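You operate a simulated robot arm through the tools that you are given. There is no shell and no other tool.

You run a simulated robot arm. Do the job below in one go: nothing can be reset, and whatever is moved stays where it is left.

TASK
Square the small white stack and put a blue band round it.
Fine: square it in the corner stop with its blue block; lay it lengthways on the middle of the sliding plate, band it with one press and slide the plate out again, the stack still on it. The other stacks stay.

The check looks at the end state, three seconds after you hand in, the way a careful person would. Anything else that was tipped, shoved, dropped, spilled or broken makes it a failure.

THE ROBOT
A 7-joint arm with a two-finger parallel gripper, fixed in place. Base frame: the origin is at the foot of the arm, x ahead of it, y to its left, z up; the work surface is at about z = 810. Lengths are in mm, angles in rad, forces in N, time in s.
With the tool pointing down near the work surface it reaches from about 360 to 860 mm from the base axis. Its first joint turns from -2.897 to 2.897 rad. Payload 3.43 kg.
The tool frame sits at the grasp point between the pads (the TCP): z along the fingers, y along the line on which they close. The tips reach 34 mm beyond it. Largest opening 128 mm; finger width 24, thickness 12; the body of the gripper, 48 by 130 mm, starts 96 mm behind the TCP.
Orientation is that of the tool frame in the base frame, as a unit quaternion [x, y, z, w]. With the fingers straight down and closing along the base's y, the tool's x points along the base's -x, its y along +y and its z along -z.

THE INTERFACE
- The arm moves only by the tool servo_tool. Its argument "deltas" is a list of rows, each an object of numbers (a shift or turn left out is 0, a gripper value left out holds the last): "dx", "dy", "dz": the shift along the tool's x, y, z in mm; "ax", "ay", "az": the turn, a rotation vector about the tool's x, y, z in rad; "hand": the gripper command, from -1 (shut) to 1 (fully open), values between in proportion. In form: [{"dx": .., "dy": .., "dz": .., "ax": .., "ay": .., "az": .., "hand": ..}, ...]. A call has 1 to 20 rows; each row shifts and turns the commanded pose from where the row before left it, along the tool's axes as they then stand. A row lasts 0.2 s, in which the tool goes at most 50 mm and 0.15 rad; a call with a longer step from one row to the next is refused whole, and so is a gripper value outside its range. Where a pose cannot be reached the arm comes as near as it can. A force on the tool above 90 N (or 10 N above the force at the start of the call, whichever is more), or a blocked arm, ends the call early, and 0.2 s more pass. The fingers move at their own pace (about 153 mm/s each) and stop on an object; they squeeze with about 41 N. The grip force told is the motor's: it shows also when the fingers shut on nothing. Time passes only in rows, and 0.2 s behind the last, so rows that do not move let the fingers close. It gives the time, the measured TCP pose, the force on the tool (base axes), the opening and the grip force at its end, in the units of the frame above (readings bear some noise), with the torque about the TCP (base axes, N m) and any sound that the robot's microphone picked up, and new pictures: "views" is both (left out), scene, wrist or none.
- Cameras (640 x 400 px; columns grow to the right, rows downward): "scene" is fixed at [398.6, -652, 1527]; the picture's right is [0.79, -0.62, 0.00], its down [-0.46, -0.59, -0.66] and it looks along [0.41, 0.52, -0.75] (base axes); focal length 253 px, centre (320, 200). "wrist" rides on the gripper at [76, -11, -160] in the tool frame; the picture's right is [0.15, 0.99, 0.00], its down [-0.88, 0.13, -0.46] and it looks along [-0.45, 0.07, 0.89] (tool axes); focal length 234 px, centre (320, 200). There is no depth. A picture from a camera that has moved, and an enlarged one, comes with that camera's place and axes in the base frame and with its lens.
- inspect(camera, box): a new picture of the part [left, top, right, bottom] of that camera's present view, enlarged. It takes no simulated time.
- finish_job(): hands the job in; it is judged then, once.

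Nothing tells you positions but the pictures and the camera data. Unless the task says otherwise, let go and move clear before handing in.

The tools are called as name(argument=value, ...) on one line, values as JSON. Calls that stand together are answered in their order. servo_tool: Moves the arm, as the interface text tells. Its arguments: {"type":"object","properties":{"deltas":{"type":"array","items":{"type":"object","properties":{"dx":{"type":"number"},"dy":{"type":"number"},"dz":{"type":"number"},"ax":{"type":"number"},"ay":{"type":"number"},"az":{"type":"number"},"hand":{"type":"number"}}}},"views":{"type":"string","enum":["both","scene","wrist","none"]}},"required":["deltas"]} The other tools are called the same way: inspect (camera, box) takes an enlarged picture of a part of a camera's view; finish_job () hands the job in.

At the start:

```text
time: 0.0
tool_pos: [597.4, 0.7, 1244.1]
ee_rot: [0.0, 1.0, 0.001, 0.0]
force: [-0.1, 0.1, 0.5]
ft_torque: [0.01, -0.01, 0.01]
opening: 128.2
grip_force: 0.0
```

scene: 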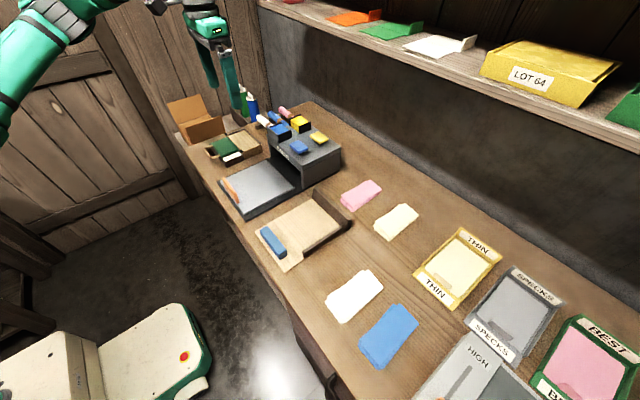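
wrist: 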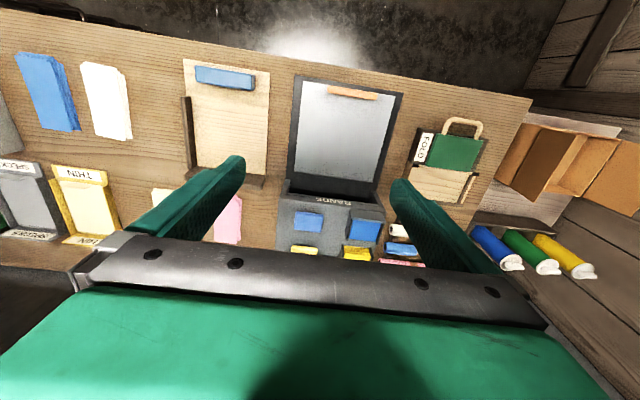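

I see a bench with loose stacks (white, blue, pink, cream), a corner stop with a blue block, and a banding machine with a sliding plate. First I'll look closer.

inspect(camera="scene", box=[200, 90, 360, 190])

inspect(camera="scene", box=[240, 170, 440, 370])

inspect(camera="wrist", box=[160, 40, 480, 280])

inspect(camera="wrist", box=[0, 40, 280, 240])

```text
4.00 times, centred on (280, 140) of scene
camera zoom: at [398.6, -652.0, 1527.0], right [0.79, -0.62, 0.0], down [-0.46, -0.59, -0.66], along [0.41, 0.52, -0.75], focal length 1013 px, centre (480, 440)
```

zoom: 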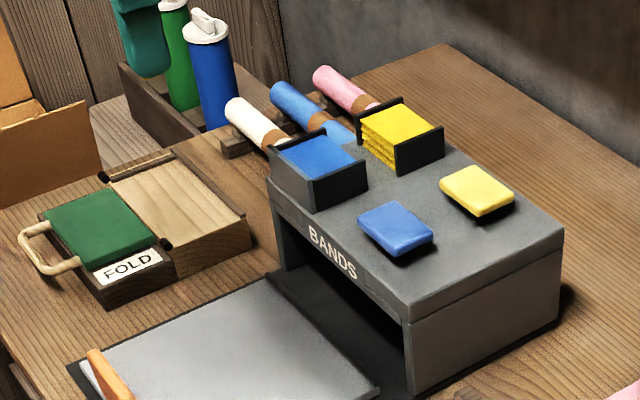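

```text
2.00 times, centred on (340, 270) of scene
camera zoom: at [398.6, -652.0, 1527.0], right [0.79, -0.62, 0.0], down [-0.46, -0.59, -0.66], along [0.41, 0.52, -0.75], focal length 507 px, centre (280, 60)
```

zoom: 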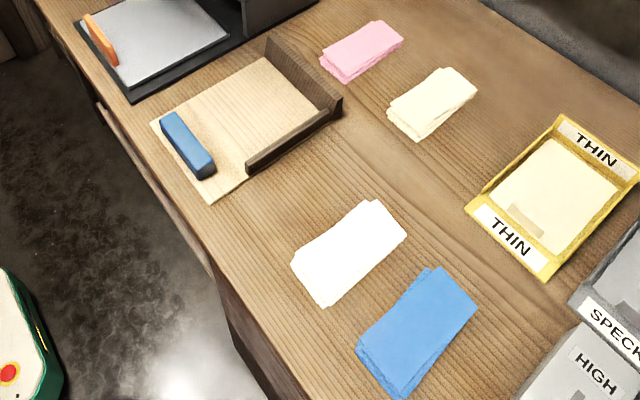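

```text
1.67 times, centred on (320, 160) of wrist
camera zoom: at [523.4, -10.9, 1404.4], right [-0.15, 0.99, 0.0], down [0.88, 0.13, 0.46], along [0.45, 0.07, -0.89], focal length 390 px, centre (320, 267)
```

zoom: 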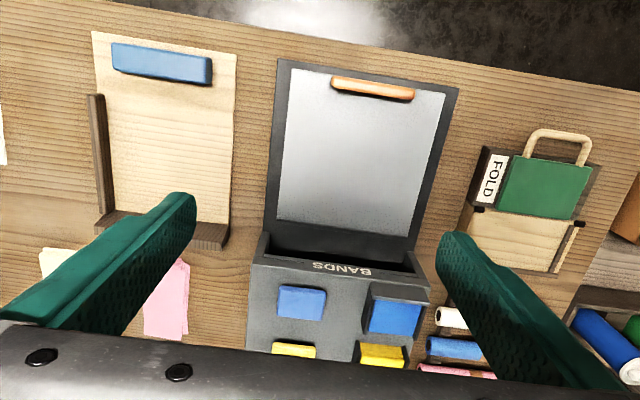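

```text
2.00 times, centred on (140, 140) of wrist
camera zoom: at [523.4, -10.9, 1404.4], right [-0.15, 0.99, 0.0], down [0.88, 0.13, 0.46], along [0.45, 0.07, -0.89], focal length 468 px, centre (680, 320)
```

zoom: 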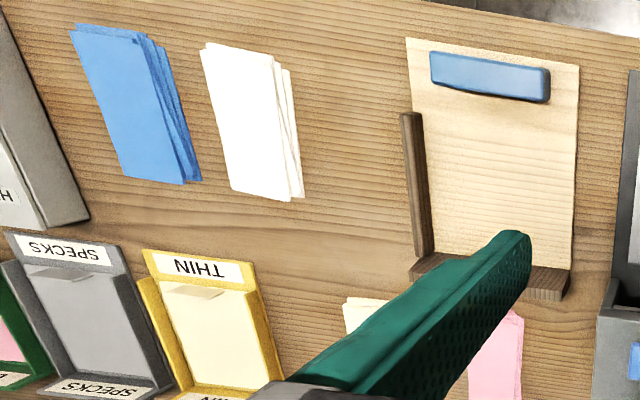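

The white stack lies at about (644, -493), long side roughly along x. The corner stop is near y≈-230 and the banding machine near y≈0. I'll move the camera over the white stack for a closer look.

servo_tool(deltas=[{"dx": 3.9, "dy": -39.2, "dz": 18.8, "hand": 1}, {"dx": 3.9, "dy": -39.2, "dz": 18.8}, {"dx": 3.9, "dy": -39.2, "dz": 18.8}, {"dx": 3.9, "dy": -39.2, "dz": 18.8}, {"dx": 3.9, "dy": -39.2, "dz": 18.8}, {"dx": 3.9, "dy": -39.2, "dz": 18.8}, {"dx": 3.9, "dy": -39.2, "dz": 18.8}, {"dx": 3.9, "dy": -39.2, "dz": 18.8}, {"dx": 3.9, "dy": -39.2, "dz": 18.8}, {"dx": 3.9, "dy": -39.2, "dz": 18.8}, {"dx": 3.9, "dy": -39.2, "dz": 18.8}, {"dx": 3.9, "dy": -39.2, "dz": 18.8}, {"dx": 3.9, "dy": -39.2, "dz": 18.8}, {}])

```text
time: 3.0
tool_pos: [547.4, -510.8, 1000.2]
ee_rot: [-0.001, 1.0, 0.0, 0.0]
force: [0.5, 0.1, 0.5]
ft_torque: [-0.01, -0.01, 0.01]
opening: 128.2
grip_force: 0.0
camera wrist: at [472.0, -520.1, 1159.6], right [-0.15, 0.99, 0.0], down [0.88, 0.13, 0.46], along [0.45, 0.07, -0.89], focal length 234 px, centre (320, 200)
```

scene: 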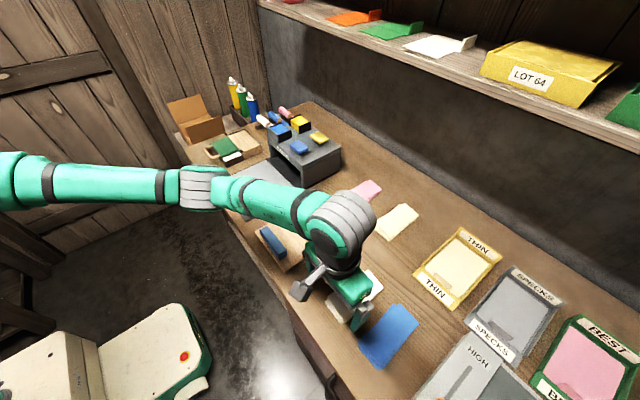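
wrist: 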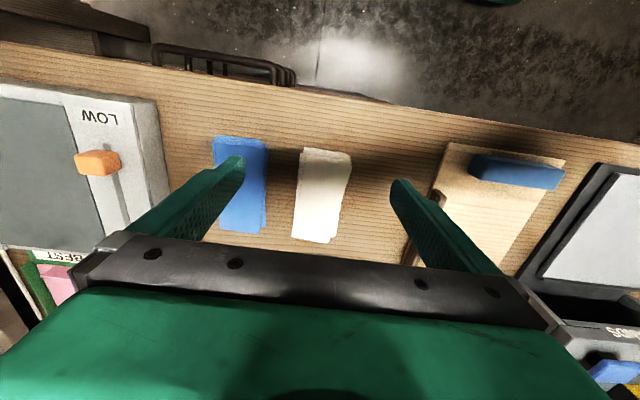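

The white stack is just ahead of the tool; I'll enlarge the view.

inspect(camera="wrist", box=[200, 120, 420, 260])

inspect(camera="wrist", box=[400, 130, 640, 280])

```text
2.86 times, centred on (310, 190) of wrist
camera zoom: at [472.0, -520.1, 1159.6], right [-0.15, 0.99, 0.0], down [0.88, 0.13, 0.46], along [0.45, 0.07, -0.89], focal length 669 px, centre (349, 229)
```

zoom: 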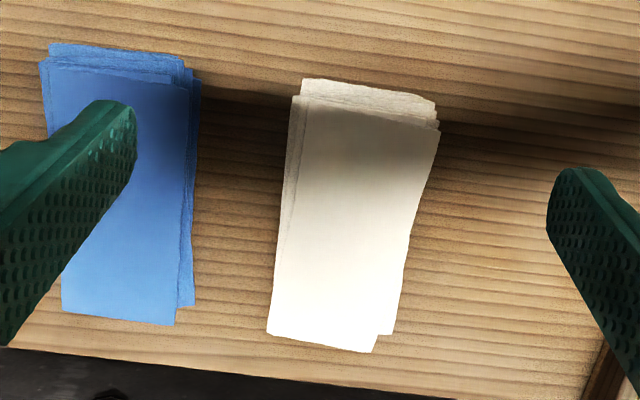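

```text
2.67 times, centred on (520, 205) of wrist
camera zoom: at [472.0, -520.1, 1159.6], right [-0.15, 0.99, 0.0], down [0.88, 0.13, 0.46], along [0.45, 0.07, -0.89], focal length 624 px, centre (-213, 187)
```

zoom: 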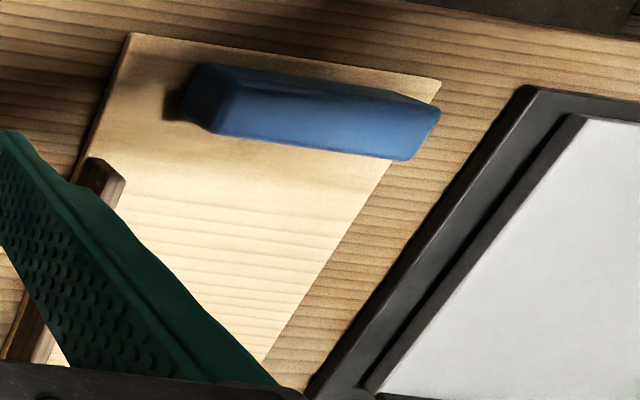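

The white sheets are about 150 × 70 mm, slightly fanned, roughly centred at (647, -496). Next I'll look at the corner stop and the banding machine from above before touching anything.

servo_tool(deltas=[{"dx": 9, "dy": 45, "dz": -10}, {"dx": 9, "dy": 45, "dz": -10}, {"dx": 9, "dy": 45, "dz": -10}, {"dx": 9, "dy": 45, "dz": -10}, {"dx": 9, "dy": 45, "dz": -10}, {"dx": 9, "dy": 45, "dz": -10}, {}])

```text
time: 4.6
tool_pos: [493.6, -240.9, 1060.8]
ee_rot: [0.0, 1.0, 0.0, 0.0]
force: [0.3, -0.7, 0.4]
ft_torque: [0.04, 0.0, -0.02]
opening: 127.9
grip_force: 0.1
camera wrist: at [419.7, -250.5, 1220.2], right [-0.15, 0.99, 0.0], down [0.88, 0.13, 0.46], along [0.45, 0.07, -0.89], focal length 234 px, centre (320, 200)
```

scene: 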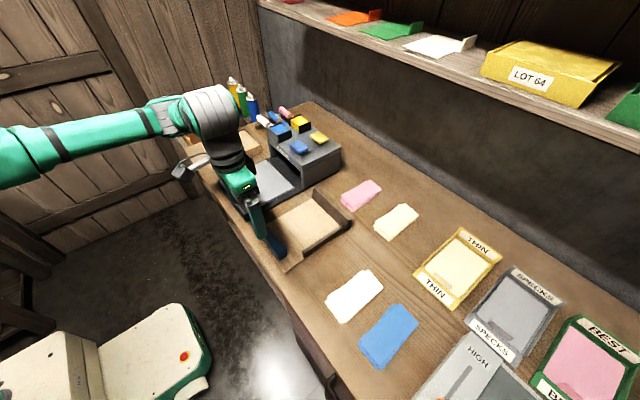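
wrist: 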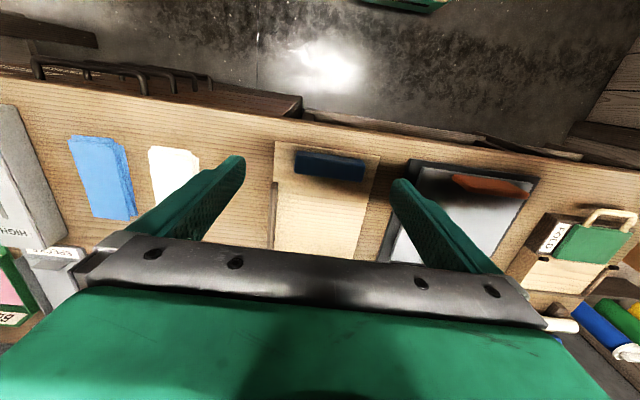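

inspect(camera="scene", box=[310, 255, 430, 375])

inspect(camera="wrist", box=[240, 130, 440, 270])

inspect(camera="scene", box=[260, 170, 380, 290])

```text
3.33 times, centred on (370, 315) of scene
camera zoom: at [398.6, -652.0, 1527.0], right [0.79, -0.62, 0.0], down [-0.46, -0.59, -0.66], along [0.41, 0.52, -0.75], focal length 844 px, centre (153, -183)
```

zoom: 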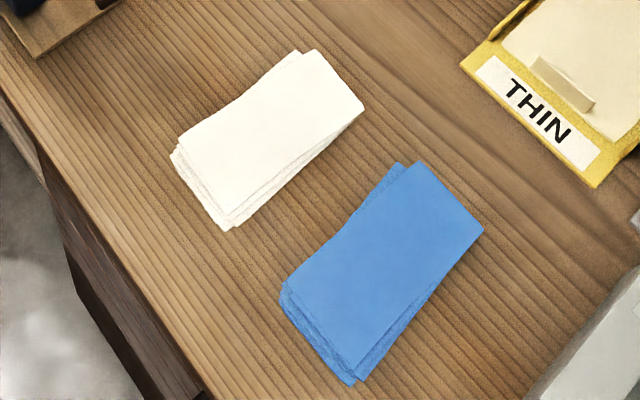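

```text
2.86 times, centred on (340, 200) of wrist
camera zoom: at [419.7, -250.5, 1220.2], right [-0.15, 0.99, 0.0], down [0.88, 0.13, 0.46], along [0.45, 0.07, -0.89], focal length 669 px, centre (263, 200)
```

zoom: 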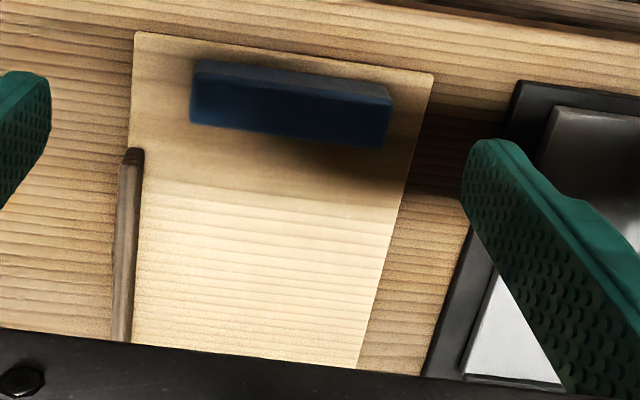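

```text
3.33 times, centred on (320, 230) of scene
camera zoom: at [398.6, -652.0, 1527.0], right [0.79, -0.62, 0.0], down [-0.46, -0.59, -0.66], along [0.41, 0.52, -0.75], focal length 844 px, centre (320, 100)
```

zoom: 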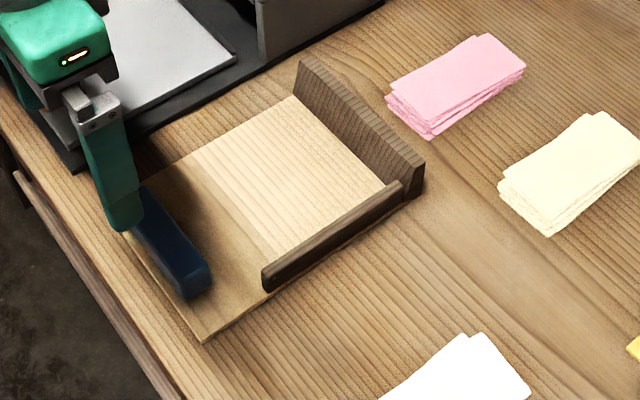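

The stop's board spans about x 523–766, y −315 to −130, with walls on the −y and +x sides. The blue block (~113 mm long, along y) sits at its −x end. I need wall heights and lengths more precisely, so I'll rise for a clear view from above.

servo_tool(deltas=[{"dx": -9, "dy": 4, "dz": -45}, {"dx": -9, "dy": 4, "dz": -45}, {"dx": -9, "dy": 4, "dz": -45}, {"dx": -9, "dy": 4, "dz": -45}, {}, {}], views="wrist")

inspect(camera="wrist", box=[240, 100, 400, 200])

inspect(camera="wrist", box=[360, 90, 560, 215])

inspect(camera="wrist", box=[120, 90, 280, 190])

inspect(camera="scene", box=[250, 180, 360, 270])

```text
time: 6.0
tool_pos: [531.2, -223.6, 1240.1]
ee_rot: [0.0, 1.0, 0.001, 0.0]
force: [-0.5, 0.1, -0.6]
ft_torque: [0.02, 0.01, -0.01]
opening: 128.0
grip_force: 0.0
camera wrist: at [455.5, -234.7, 1399.2], right [-0.15, 0.99, 0.0], down [0.88, 0.13, 0.46], along [0.45, 0.07, -0.89], focal length 234 px, centre (320, 200)
```

wrist: 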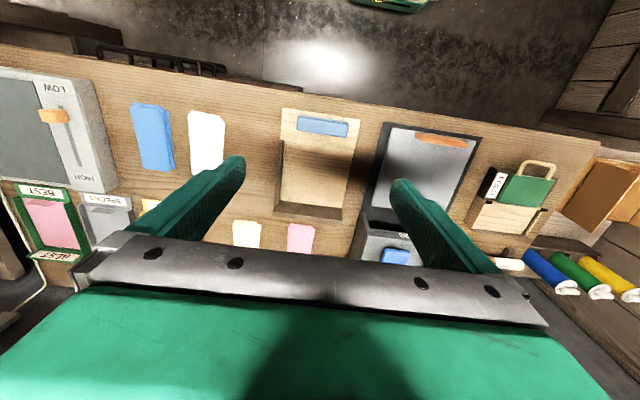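

```text
4.00 times, centred on (320, 150) of wrist
camera zoom: at [455.5, -234.7, 1399.2], right [-0.15, 0.99, 0.0], down [0.88, 0.13, 0.46], along [0.45, 0.07, -0.89], focal length 937 px, centre (320, 400)
```

zoom: 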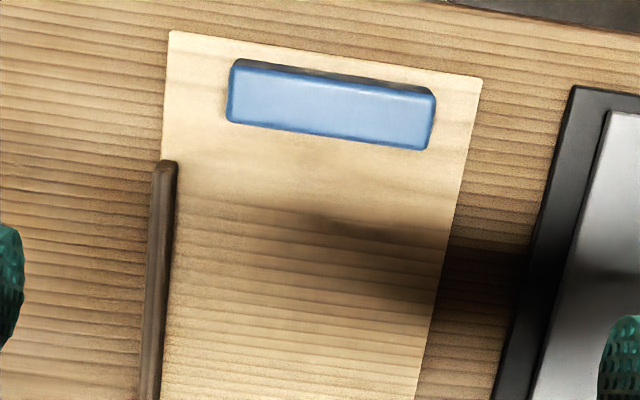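

```text
3.20 times, centred on (460, 152) of wrist
camera zoom: at [455.5, -234.7, 1399.2], right [-0.15, 0.99, 0.0], down [0.88, 0.13, 0.46], along [0.45, 0.07, -0.89], focal length 749 px, centre (-128, 352)
```

zoom: 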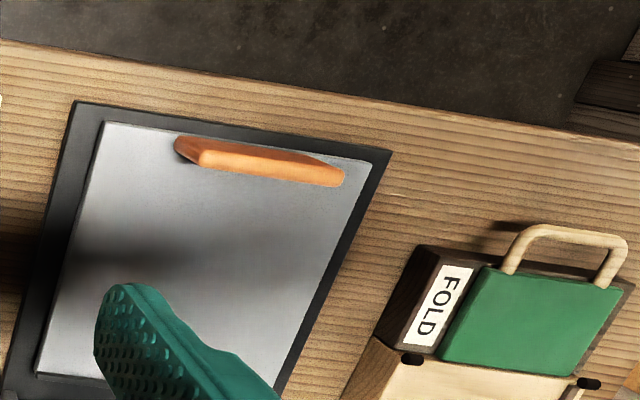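

```text
4.00 times, centred on (200, 140) of wrist
camera zoom: at [455.5, -234.7, 1399.2], right [-0.15, 0.99, 0.0], down [0.88, 0.13, 0.46], along [0.45, 0.07, -0.89], focal length 937 px, centre (800, 440)
```

zoom: 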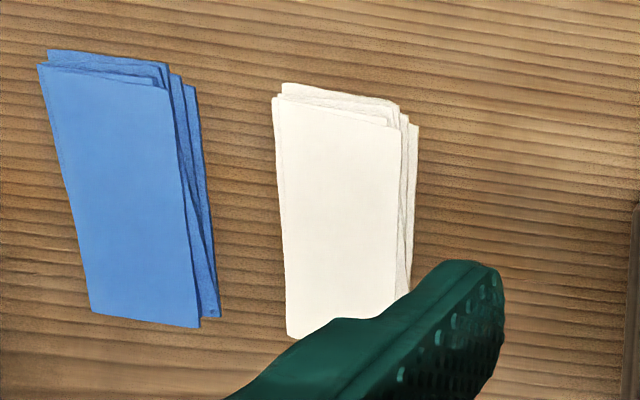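

```text
4.44 times, centred on (305, 225) of scene
camera zoom: at [398.6, -652.0, 1527.0], right [0.79, -0.62, 0.0], down [-0.46, -0.59, -0.66], along [0.41, 0.52, -0.75], focal length 1126 px, centre (387, 89)
```

zoom: 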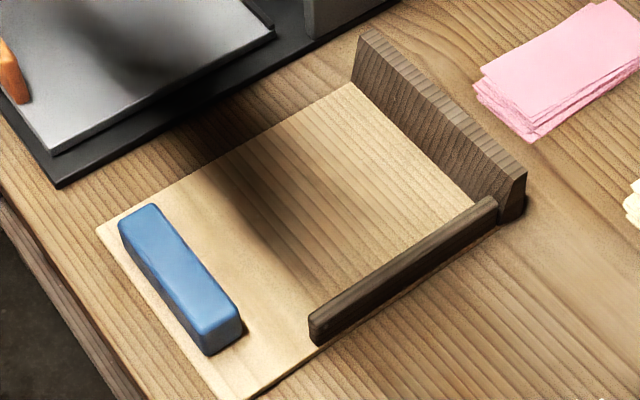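

The stop is aligned with the base axes: −y wall inner face y≈−296 from x≈596, +x wall inner face x≈766. The block is about 118 × 31 × 30 mm centred near (549, −212). Because the −y wall would hide one long side from the fingers, I plan to do the squaring in two stages, so one end stays out for regripping. First I'll go over the white stack.

servo_tool(deltas=[{"dx": -11.5, "dy": -27, "dz": 31, "hand": 0.75}, {"dx": -11.5, "dy": -27, "dz": 31}, {"dx": -11.5, "dy": -27, "dz": 31}, {"dx": -11.5, "dy": -27, "dz": 31}, {"dx": -11.5, "dy": -27, "dz": 31}, {"dx": -11.5, "dy": -27, "dz": 31}, {"dx": -11.5, "dy": -27, "dz": 31}, {"dx": -11.5, "dy": -27, "dz": 31}, {"dx": -11.5, "dy": -27, "dz": 31}, {"dx": -11.5, "dy": -27, "dz": 31, "az": 0.05}, {}])

inspect(camera="scene", box=[300, 240, 440, 380])

```text
time: 8.4
tool_pos: [644.8, -492.5, 929.5]
ee_rot: [0.024, 1.0, 0.001, 0.0]
force: [-0.3, -0.6, 1.0]
ft_torque: [-0.03, -0.02, -0.01]
opening: 112.1
grip_force: 0.1
camera wrist: at [569.2, -499.9, 1088.9], right [-0.1, 1.0, 0.0], down [0.89, 0.09, 0.46], along [0.45, 0.04, -0.89], focal length 234 px, centre (320, 200)
```

scene: 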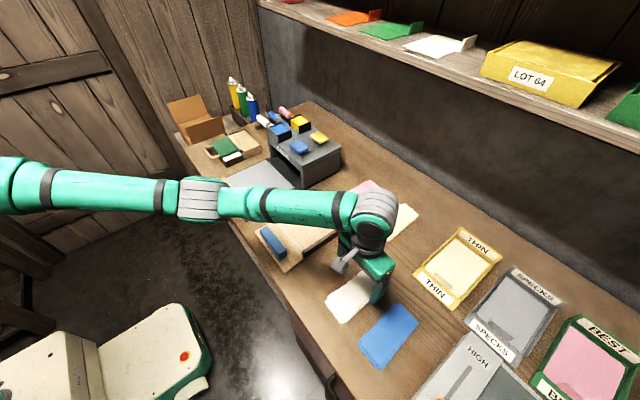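
wrist: 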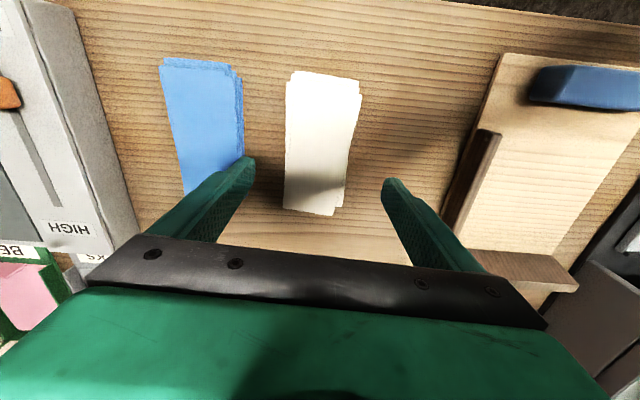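

```text
2.86 times, centred on (370, 310) of scene
camera zoom: at [398.6, -652.0, 1527.0], right [0.79, -0.62, 0.0], down [-0.46, -0.59, -0.66], along [0.41, 0.52, -0.75], focal length 724 px, centre (177, -114)
```

zoom: 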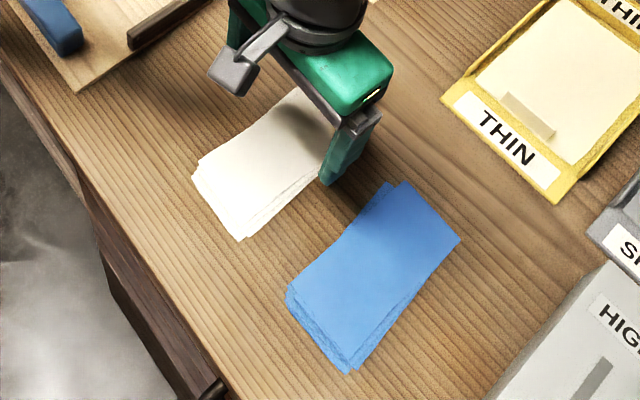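

My estimate agrees: the stack is centred at about (646, −494), within the fingers. I'll descend straight down, the last part slowly, until the tips just touch the table.

servo_tool(deltas=[{"dz": 25, "dy": -1.5}, {"dz": 25}, {"dz": 20}, {"dz": 5}, {}])

inspect(camera="scene", box=[310, 260, 410, 340])

```text
time: 9.6
tool_pos: [646.8, -494.2, 855.7]
ee_rot: [0.025, 1.0, -0.001, 0.0]
force: [0.4, 0.3, -0.1]
ft_torque: [0.0, 0.01, 0.03]
opening: 112.1
grip_force: 0.1
camera wrist: at [569.5, -502.4, 1015.3], right [-0.1, 1.0, 0.0], down [0.89, 0.09, 0.46], along [0.45, 0.04, -0.89], focal length 234 px, centre (320, 200)
```

scene: 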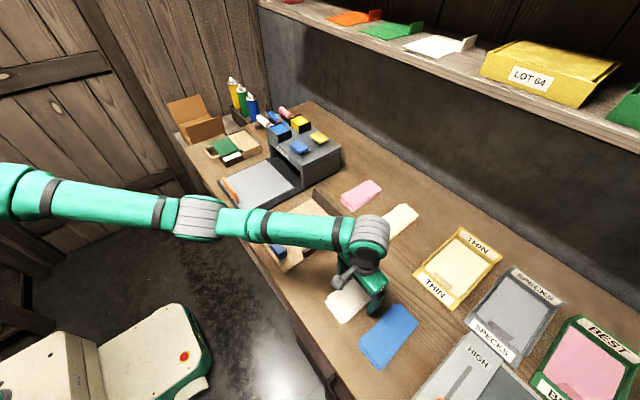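
wrist: 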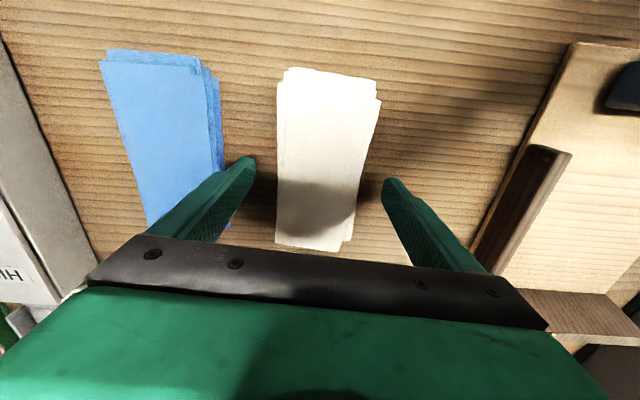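

```text
5.00 times, centred on (360, 300) of scene
camera zoom: at [398.6, -652.0, 1527.0], right [0.79, -0.62, 0.0], down [-0.46, -0.59, -0.66], along [0.41, 0.52, -0.75], focal length 1267 px, centre (120, -300)
```

zoom: 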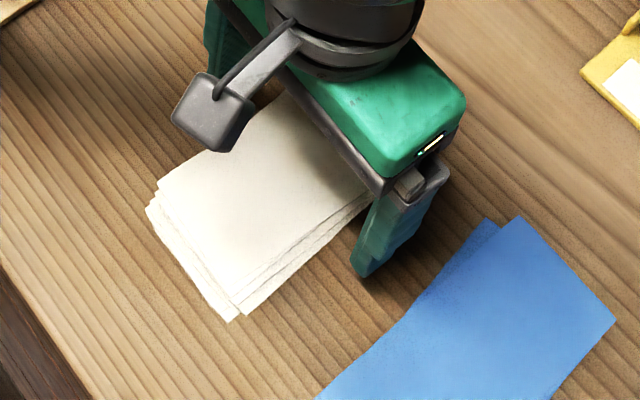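

servo_tool(deltas=[{"dz": 3}, {"dz": 2}, {"dz": 2}, {"dz": 1}, {"dz": 1}, {"dz": 1}, {"dz": 0.5}, {}], views="none")

```text
time: 11.4
tool_pos: [645.4, -495.2, 845.3]
ee_rot: [0.024, 1.0, 0.0, 0.0]
force: [-0.1, 0.2, 0.2]
ft_torque: [0.01, -0.01, -0.03]
opening: 112.3
grip_force: 0.1
```

No contact yet and the tips are about 1 mm above the table, so I'll close on the stack.

servo_tool(deltas=[{"dz": 0.5}, {"hand": 0.5}, {"hand": 0.35}, {"hand": 0.2}, {"hand": 0.1}, {"hand": 0}, {"hand": -0.1}, {"hand": -0.3}, {"hand": -1}, {}])

inspect(camera="wrist", box=[200, 40, 440, 260])

inspect(camera="scene", box=[310, 260, 410, 340])

```text
time: 13.6
tool_pos: [645.1, -495.0, 845.4]
ee_rot: [0.025, 1.0, 0.0, 0.0]
force: [0.1, -0.5, 0.6]
ft_torque: [-0.02, -0.02, 0.03]
opening: 67.4
grip_force: 40.4
camera wrist: at [569.4, -502.4, 1004.5], right [-0.1, 1.0, 0.0], down [0.89, 0.09, 0.46], along [0.45, 0.04, -0.89], focal length 234 px, centre (320, 200)
```

scene: 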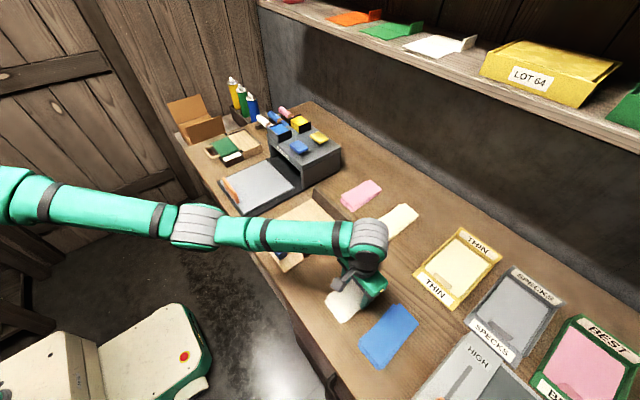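
wrist: 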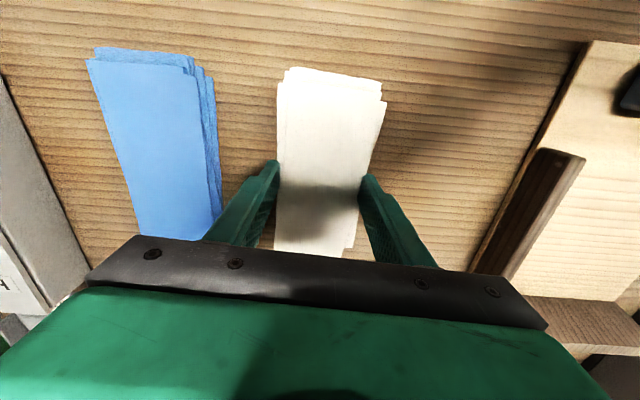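

```text
1.82 times, centred on (320, 150) of wrist
camera zoom: at [569.4, -502.4, 1004.5], right [-0.1, 1.0, 0.0], down [0.89, 0.09, 0.46], along [0.45, 0.04, -0.89], focal length 426 px, centre (320, 291)
```

zoom: 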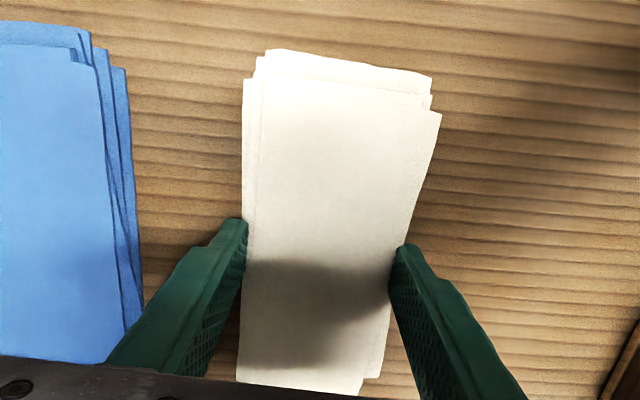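

```text
5.00 times, centred on (360, 300) of scene
camera zoom: at [398.6, -652.0, 1527.0], right [0.79, -0.62, 0.0], down [-0.46, -0.59, -0.66], along [0.41, 0.52, -0.75], focal length 1267 px, centre (120, -300)
```

zoom: 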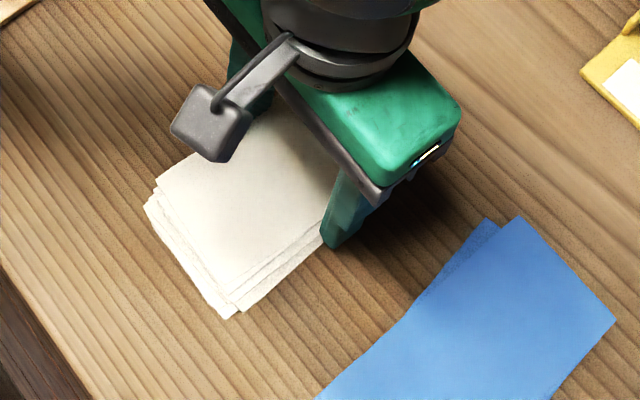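

The stack is gripped at 67 mm wide. I'll lift it gently and check that all sheets come along.

servo_tool(deltas=[{"dz": -2}, {"dz": -5}, {"dz": -10}, {"dz": -15}, {"dz": -20}, {"dz": -20}, {}])

inspect(camera="scene", box=[310, 240, 410, 340])

```text
time: 15.2
tool_pos: [643.9, -495.2, 917.5]
ee_rot: [0.024, 1.0, 0.001, 0.0]
force: [0.7, 0.2, -1.4]
ft_torque: [0.01, -0.01, -0.04]
opening: 67.6
grip_force: 40.8
camera wrist: at [568.8, -501.8, 1076.4], right [-0.1, 1.0, 0.0], down [0.89, 0.09, 0.46], along [0.45, 0.04, -0.89], focal length 234 px, centre (320, 200)
```

scene: 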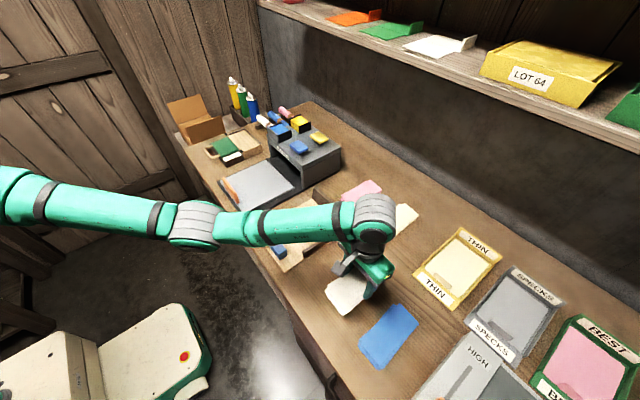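
wrist: 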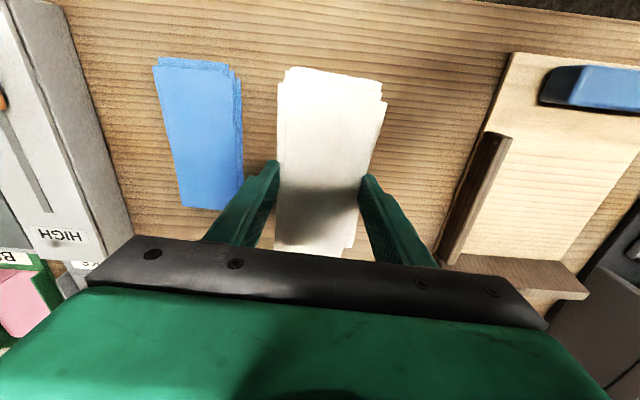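

```text
4.00 times, centred on (360, 290) of scene
camera zoom: at [398.6, -652.0, 1527.0], right [0.79, -0.62, 0.0], down [-0.46, -0.59, -0.66], along [0.41, 0.52, -0.75], focal length 1013 px, centre (160, -160)
```

zoom: 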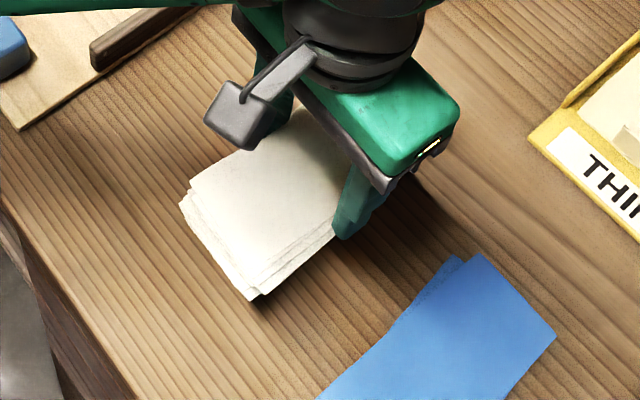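

All sheets lifted together. I'll carry the stack over the corner stop, leaving a gap to both walls.

servo_tool(deltas=[{"dz": -20, "az": -0.049}, {"dz": -22}, {"dx": -4.6, "dy": 38.6}, {"dx": -4.6, "dy": 38.6}, {"dx": -4.6, "dy": 38.6}, {"dx": -4.6, "dy": 38.6}, {"dx": -4.6, "dy": 38.6}, {"dx": -4.6, "dy": 38.6}, {"dx": -4.6, "dy": 38.6}, {}, {}])

inspect(camera="scene", box=[250, 160, 370, 270])

inspect(camera="wrist", box=[180, 20, 480, 270])

```text
time: 17.6
tool_pos: [675.5, -224.8, 960.0]
ee_rot: [0.001, 1.0, 0.0, 0.0]
force: [0.6, -0.2, -0.8]
ft_torque: [-0.02, -0.02, 0.01]
opening: 67.1
grip_force: 40.5
camera wrist: at [601.0, -236.1, 1119.3], right [-0.15, 0.99, 0.0], down [0.88, 0.13, 0.46], along [0.45, 0.07, -0.89], focal length 234 px, centre (320, 200)
```

scene: 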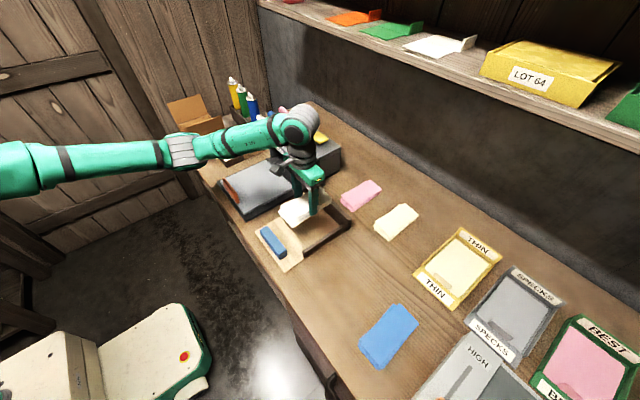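
wrist: 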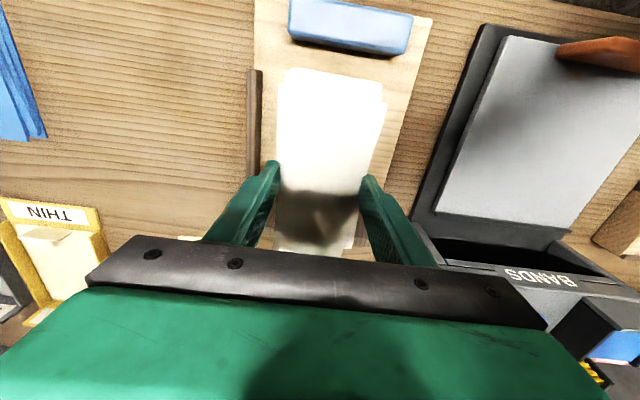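

```text
3.64 times, centred on (310, 215) of scene
camera zoom: at [398.6, -652.0, 1527.0], right [0.79, -0.62, 0.0], down [-0.46, -0.59, -0.66], along [0.41, 0.52, -0.75], focal length 921 px, centre (356, 146)
```

zoom: 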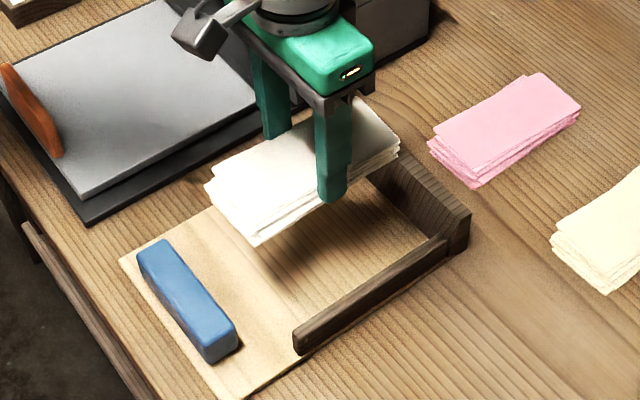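

```text
1.60 times, centred on (330, 145) of wrist
camera zoom: at [601.0, -236.1, 1119.3], right [-0.15, 0.99, 0.0], down [0.88, 0.13, 0.46], along [0.45, 0.07, -0.89], focal length 375 px, centre (304, 288)
```

zoom: 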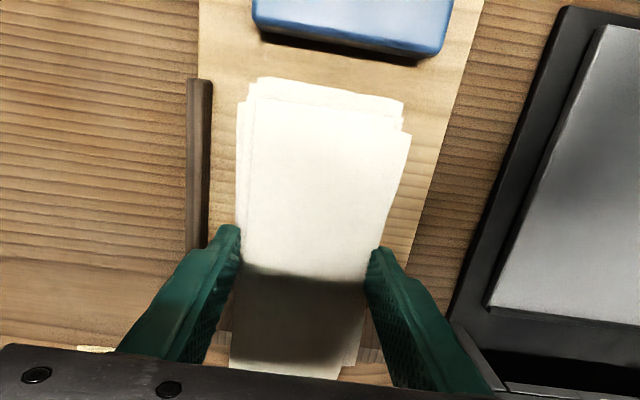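

The +x end would come very close to the far wall, so I'll shift back 12 mm before lowering, then feel for the board.

servo_tool(deltas=[{"dx": 12}, {"dz": 25}, {"dz": 30}, {"dz": 30}, {"dz": 10}, {"dz": 4}, {}])

inspect(camera="scene", box=[250, 160, 370, 270])

```text
time: 19.2
tool_pos: [664.6, -224.3, 858.7]
ee_rot: [0.001, 1.0, 0.0, 0.001]
force: [0.3, -0.4, -1.4]
ft_torque: [-0.02, 0.01, -0.02]
opening: 67.0
grip_force: 41.2
camera wrist: at [589.9, -235.6, 1018.5], right [-0.15, 0.99, 0.0], down [0.88, 0.13, 0.46], along [0.45, 0.07, -0.89], focal length 234 px, centre (320, 200)
```

scene: 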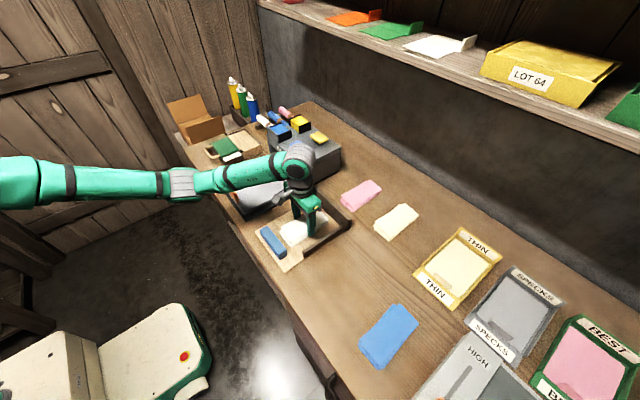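
wrist: 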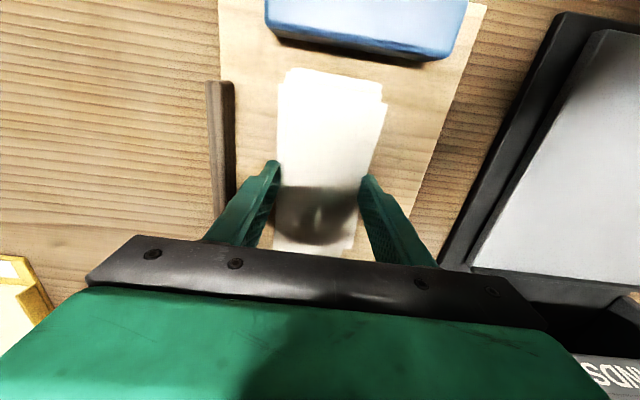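

```text
3.64 times, centred on (310, 215) of scene
camera zoom: at [398.6, -652.0, 1527.0], right [0.79, -0.62, 0.0], down [-0.46, -0.59, -0.66], along [0.41, 0.52, -0.75], focal length 921 px, centre (356, 146)
```

zoom: 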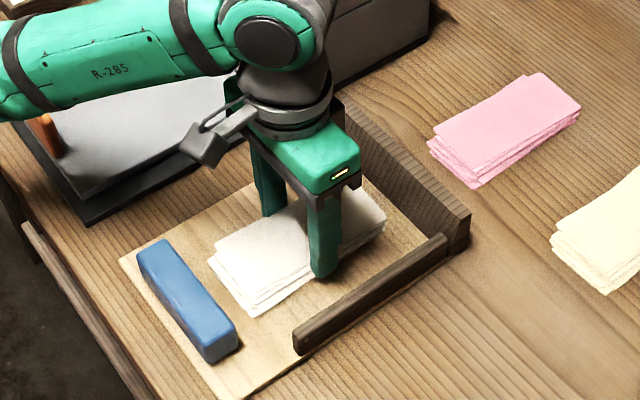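

Position is good, with clearance all round. Lowering in small steps to touch the board.

servo_tool(deltas=[{"dz": 1.5}, {"dz": 1}, {"dz": 1}, {"dz": 1}, {}], views="none")

```text
time: 20.4
tool_pos: [665.1, -224.5, 856.4]
ee_rot: [0.0, 1.0, 0.001, 0.0]
force: [-0.6, 0.5, -1.1]
ft_torque: [0.0, 0.03, -0.02]
opening: 67.0
grip_force: 41.1
```

servo_tool(deltas=[{}, {}], views="none")

servo_tool(deltas=[{"dz": 1}, {"dz": 1}, {}], views="none")

```text
time: 21.0
tool_pos: [665.3, -224.7, 854.9]
ee_rot: [0.001, 1.0, 0.0, 0.0]
force: [1.7, -0.6, -1.1]
ft_torque: [0.0, 0.02, 0.0]
opening: 66.9
grip_force: 41.2
```

```text
time: 21.8
tool_pos: [665.1, -224.2, 854.7]
ee_rot: [0.0, 1.0, 0.0, 0.0]
force: [0.8, -1.0, 2.8]
ft_torque: [0.06, 0.23, 0.05]
opening: 67.1
grip_force: 41.2
```

Contact with the board felt. Now I'll release gently, opening only a little, and rise.

servo_tool(deltas=[{"hand": 0.08}, {"hand": 0.12}, {"hand": 0.2}, {"hand": 0.3}, {}, {"dz": -10}, {"dz": -20}, {"dz": -40}, {"dz": -40}, {}])

inspect(camera="wrist", box=[200, 20, 460, 260])

inspect(camera="scene", box=[250, 160, 370, 270])

```text
time: 24.0
tool_pos: [665.9, -225.0, 962.9]
ee_rot: [0.0, 1.0, 0.0, -0.001]
force: [1.1, -0.7, 0.3]
ft_torque: [0.01, 0.02, 0.0]
opening: 83.3
grip_force: 0.1
camera wrist: at [591.3, -235.5, 1122.7], right [-0.15, 0.99, 0.0], down [0.88, 0.13, 0.46], along [0.45, 0.07, -0.89], focal length 234 px, centre (320, 200)
```

scene: 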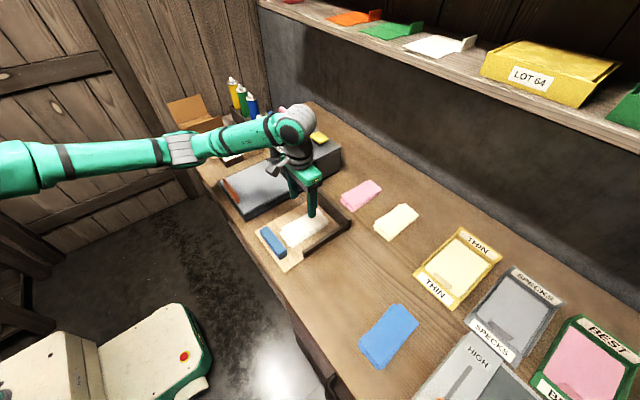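
wrist: 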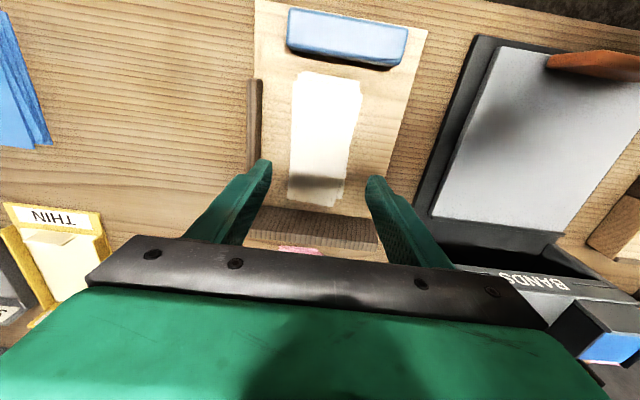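

```text
1.67 times, centred on (330, 140) of wrist
camera zoom: at [591.3, -235.5, 1122.7], right [-0.15, 0.99, 0.0], down [0.88, 0.13, 0.46], along [0.45, 0.07, -0.89], focal length 390 px, centre (303, 300)
```

zoom: 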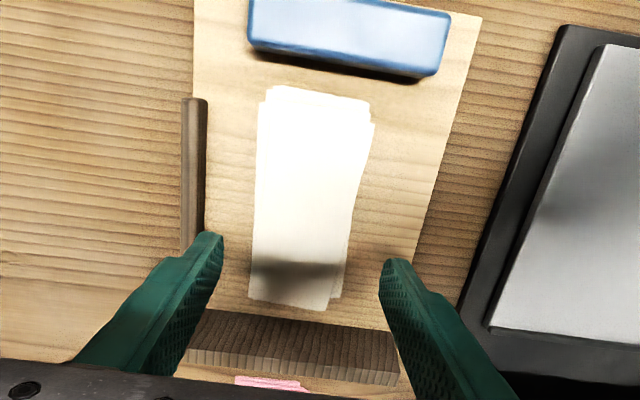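

```text
3.64 times, centred on (310, 215) of scene
camera zoom: at [398.6, -652.0, 1527.0], right [0.79, -0.62, 0.0], down [-0.46, -0.59, -0.66], along [0.41, 0.52, -0.75], focal length 921 px, centre (356, 146)
```

zoom: 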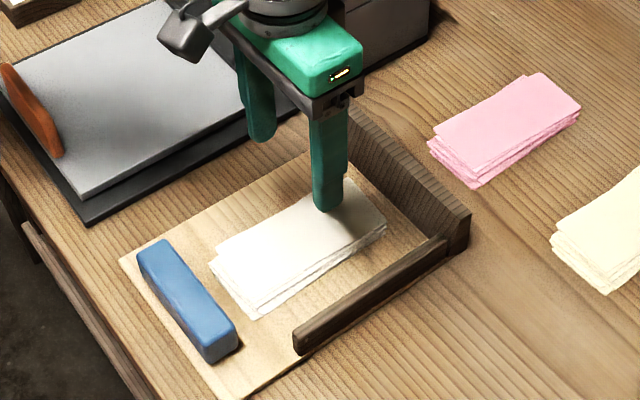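

The stack lies in the stop with gaps to both walls. Next I'll turn the gripper a quarter turn and pick up the blue block (about x 533–565, y −270 to −154), gripping near its +y end to keep clear of the stack.

servo_tool(deltas=[{"dx": 39, "dy": 19.3, "hand": -0.2}, {"dx": 39, "dy": 19.3}, {"dx": 39, "dy": 19.3}, {"az": 0.1428}, {"az": 0.1428}, {"az": 0.1428}, {"az": 0.1428}, {"az": 0.1428}, {"az": 0.1428}, {"az": 0.1428}, {"az": 0.1428}, {"az": 0.1428}, {"az": 0.1428}, {"az": 0.1428}, {}, {}])

inspect(camera="wrist", box=[200, 40, 460, 260])

inspect(camera="scene", box=[220, 160, 370, 270])

```text
time: 27.4
tool_pos: [548.5, -167.5, 963.8]
ee_rot: [0.707, 0.707, 0.001, 0.0]
force: [0.0, -0.1, -0.5]
ft_torque: [0.03, 0.06, -0.03]
opening: 51.1
grip_force: 0.1
camera wrist: at [538.0, -90.6, 1122.5], right [0.99, 0.15, 0.0], down [0.13, -0.88, 0.46], along [0.07, -0.45, -0.89], focal length 234 px, centre (320, 200)
```

scene: 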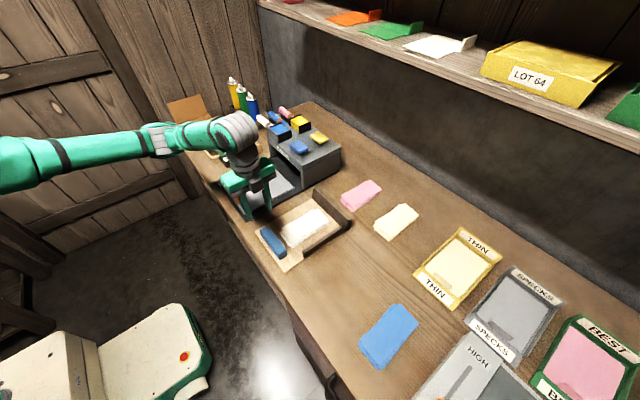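
wrist: 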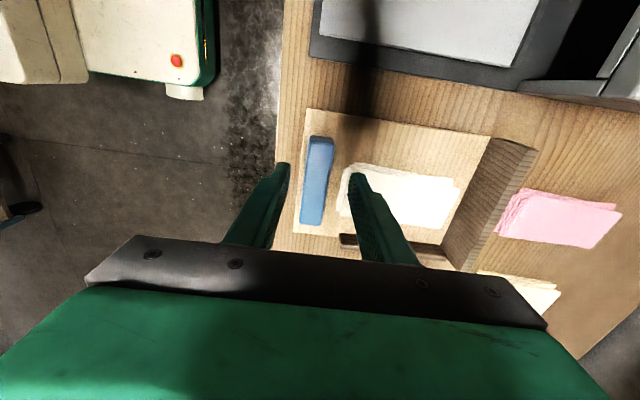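

```text
1.82 times, centred on (330, 150) of wrist
camera zoom: at [538.0, -90.6, 1122.5], right [0.99, 0.15, 0.0], down [0.13, -0.88, 0.46], along [0.07, -0.45, -0.89], focal length 426 px, centre (302, 291)
```

zoom: 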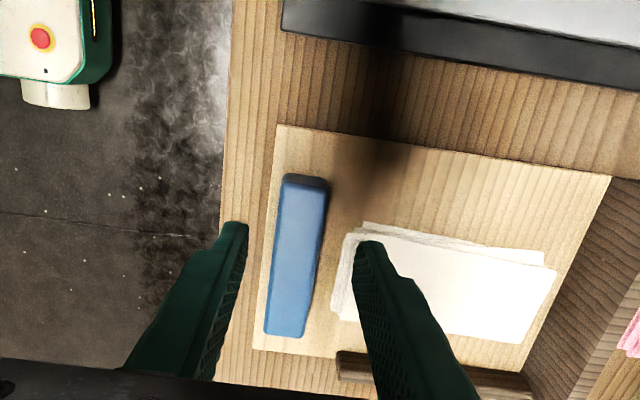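

```text
3.64 times, centred on (295, 215) of scene
camera zoom: at [398.6, -652.0, 1527.0], right [0.79, -0.62, 0.0], down [-0.46, -0.59, -0.66], along [0.41, 0.52, -0.75], focal length 921 px, centre (411, 146)
```

zoom: 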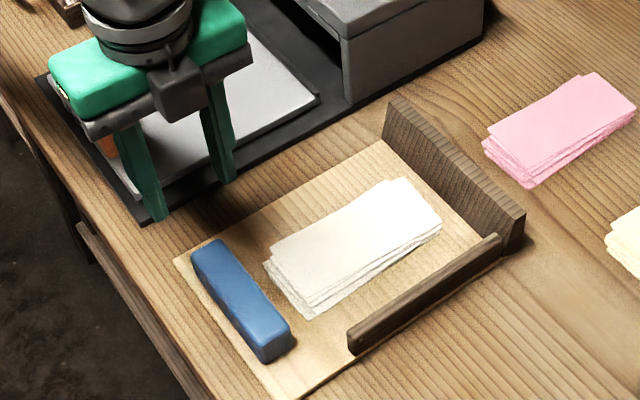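

The block is at about x 536–565, y −269 to −154. I'll nudge to centre on it, then descend with the fingers either side.

servo_tool(deltas=[{"dy": 2, "dz": 30}, {"dz": 30}, {"dz": 25}, {"dz": 10}, {"dz": 5}, {}])

inspect(camera="wrist", box=[200, 40, 460, 260])

inspect(camera="scene", box=[240, 190, 340, 270])

```text
time: 28.8
tool_pos: [551.6, -167.1, 862.5]
ee_rot: [0.707, 0.707, 0.0, -0.001]
force: [0.3, -0.5, -0.6]
ft_torque: [-0.02, -0.01, 0.02]
opening: 51.3
grip_force: 0.0
camera wrist: at [540.9, -91.3, 1021.6], right [0.99, 0.15, 0.0], down [0.13, -0.88, 0.46], along [0.07, -0.45, -0.89], focal length 234 px, centre (320, 200)
```

scene: 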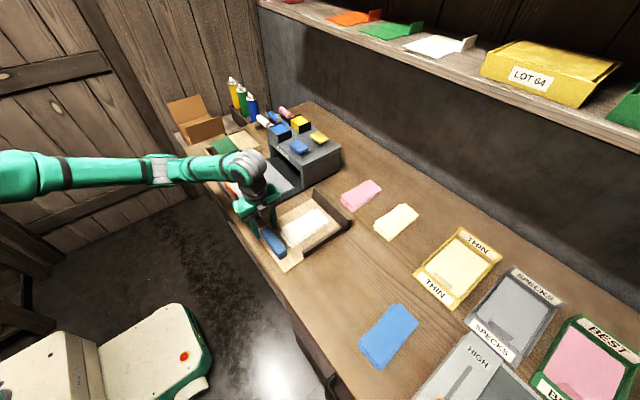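
wrist: 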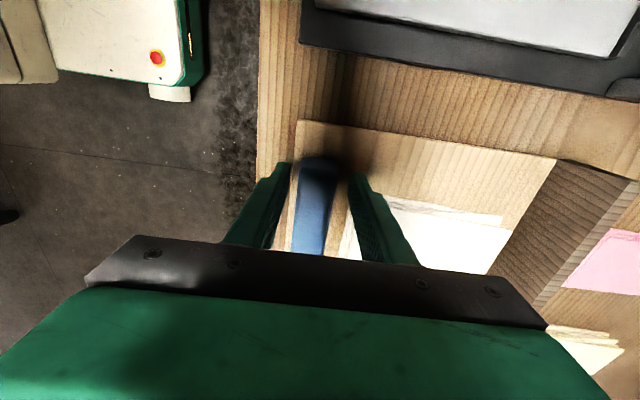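

```text
1.82 times, centred on (330, 150) of wrist
camera zoom: at [540.9, -91.3, 1021.6], right [0.99, 0.15, 0.0], down [0.13, -0.88, 0.46], along [0.07, -0.45, -0.89], focal length 426 px, centre (302, 291)
```

zoom: 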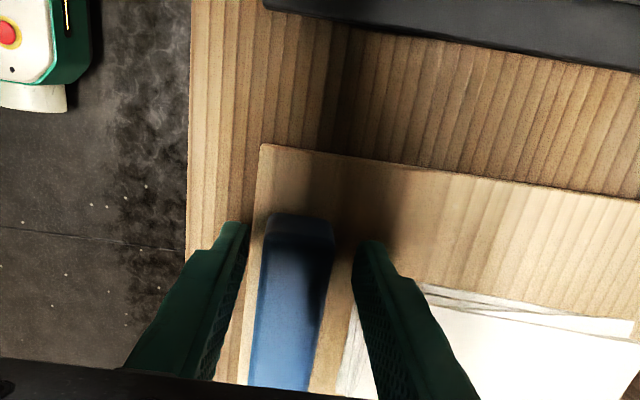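

```text
5.00 times, centred on (290, 230) of scene
camera zoom: at [398.6, -652.0, 1527.0], right [0.79, -0.62, 0.0], down [-0.46, -0.59, -0.66], along [0.41, 0.52, -0.75], focal length 1267 px, centre (470, 50)
```

zoom: 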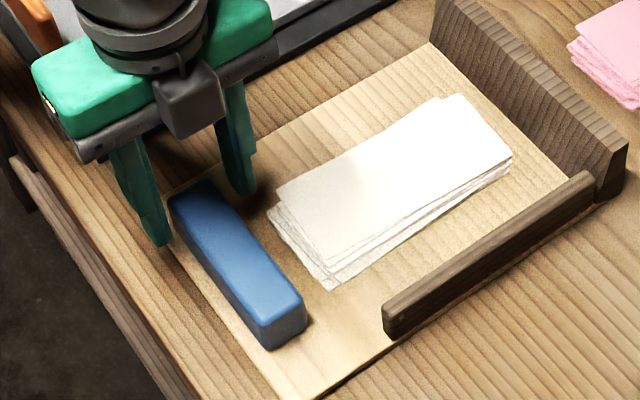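

The fingers straddle the block's far end. Lowering a little more and closing.

servo_tool(deltas=[{"dz": 2, "dx": -3}, {"dz": 2}, {"dz": 1}, {"hand": -0.35}, {"hand": -0.45}, {"hand": -0.55}, {"hand": -1}, {}, {}], views="none")

```text
time: 30.8
tool_pos: [550.6, -169.6, 858.9]
ee_rot: [0.707, 0.707, 0.0, 0.0]
force: [-1.1, 4.2, -4.8]
ft_torque: [-1.38, -0.06, 0.0]
opening: 32.6
grip_force: 45.5
```

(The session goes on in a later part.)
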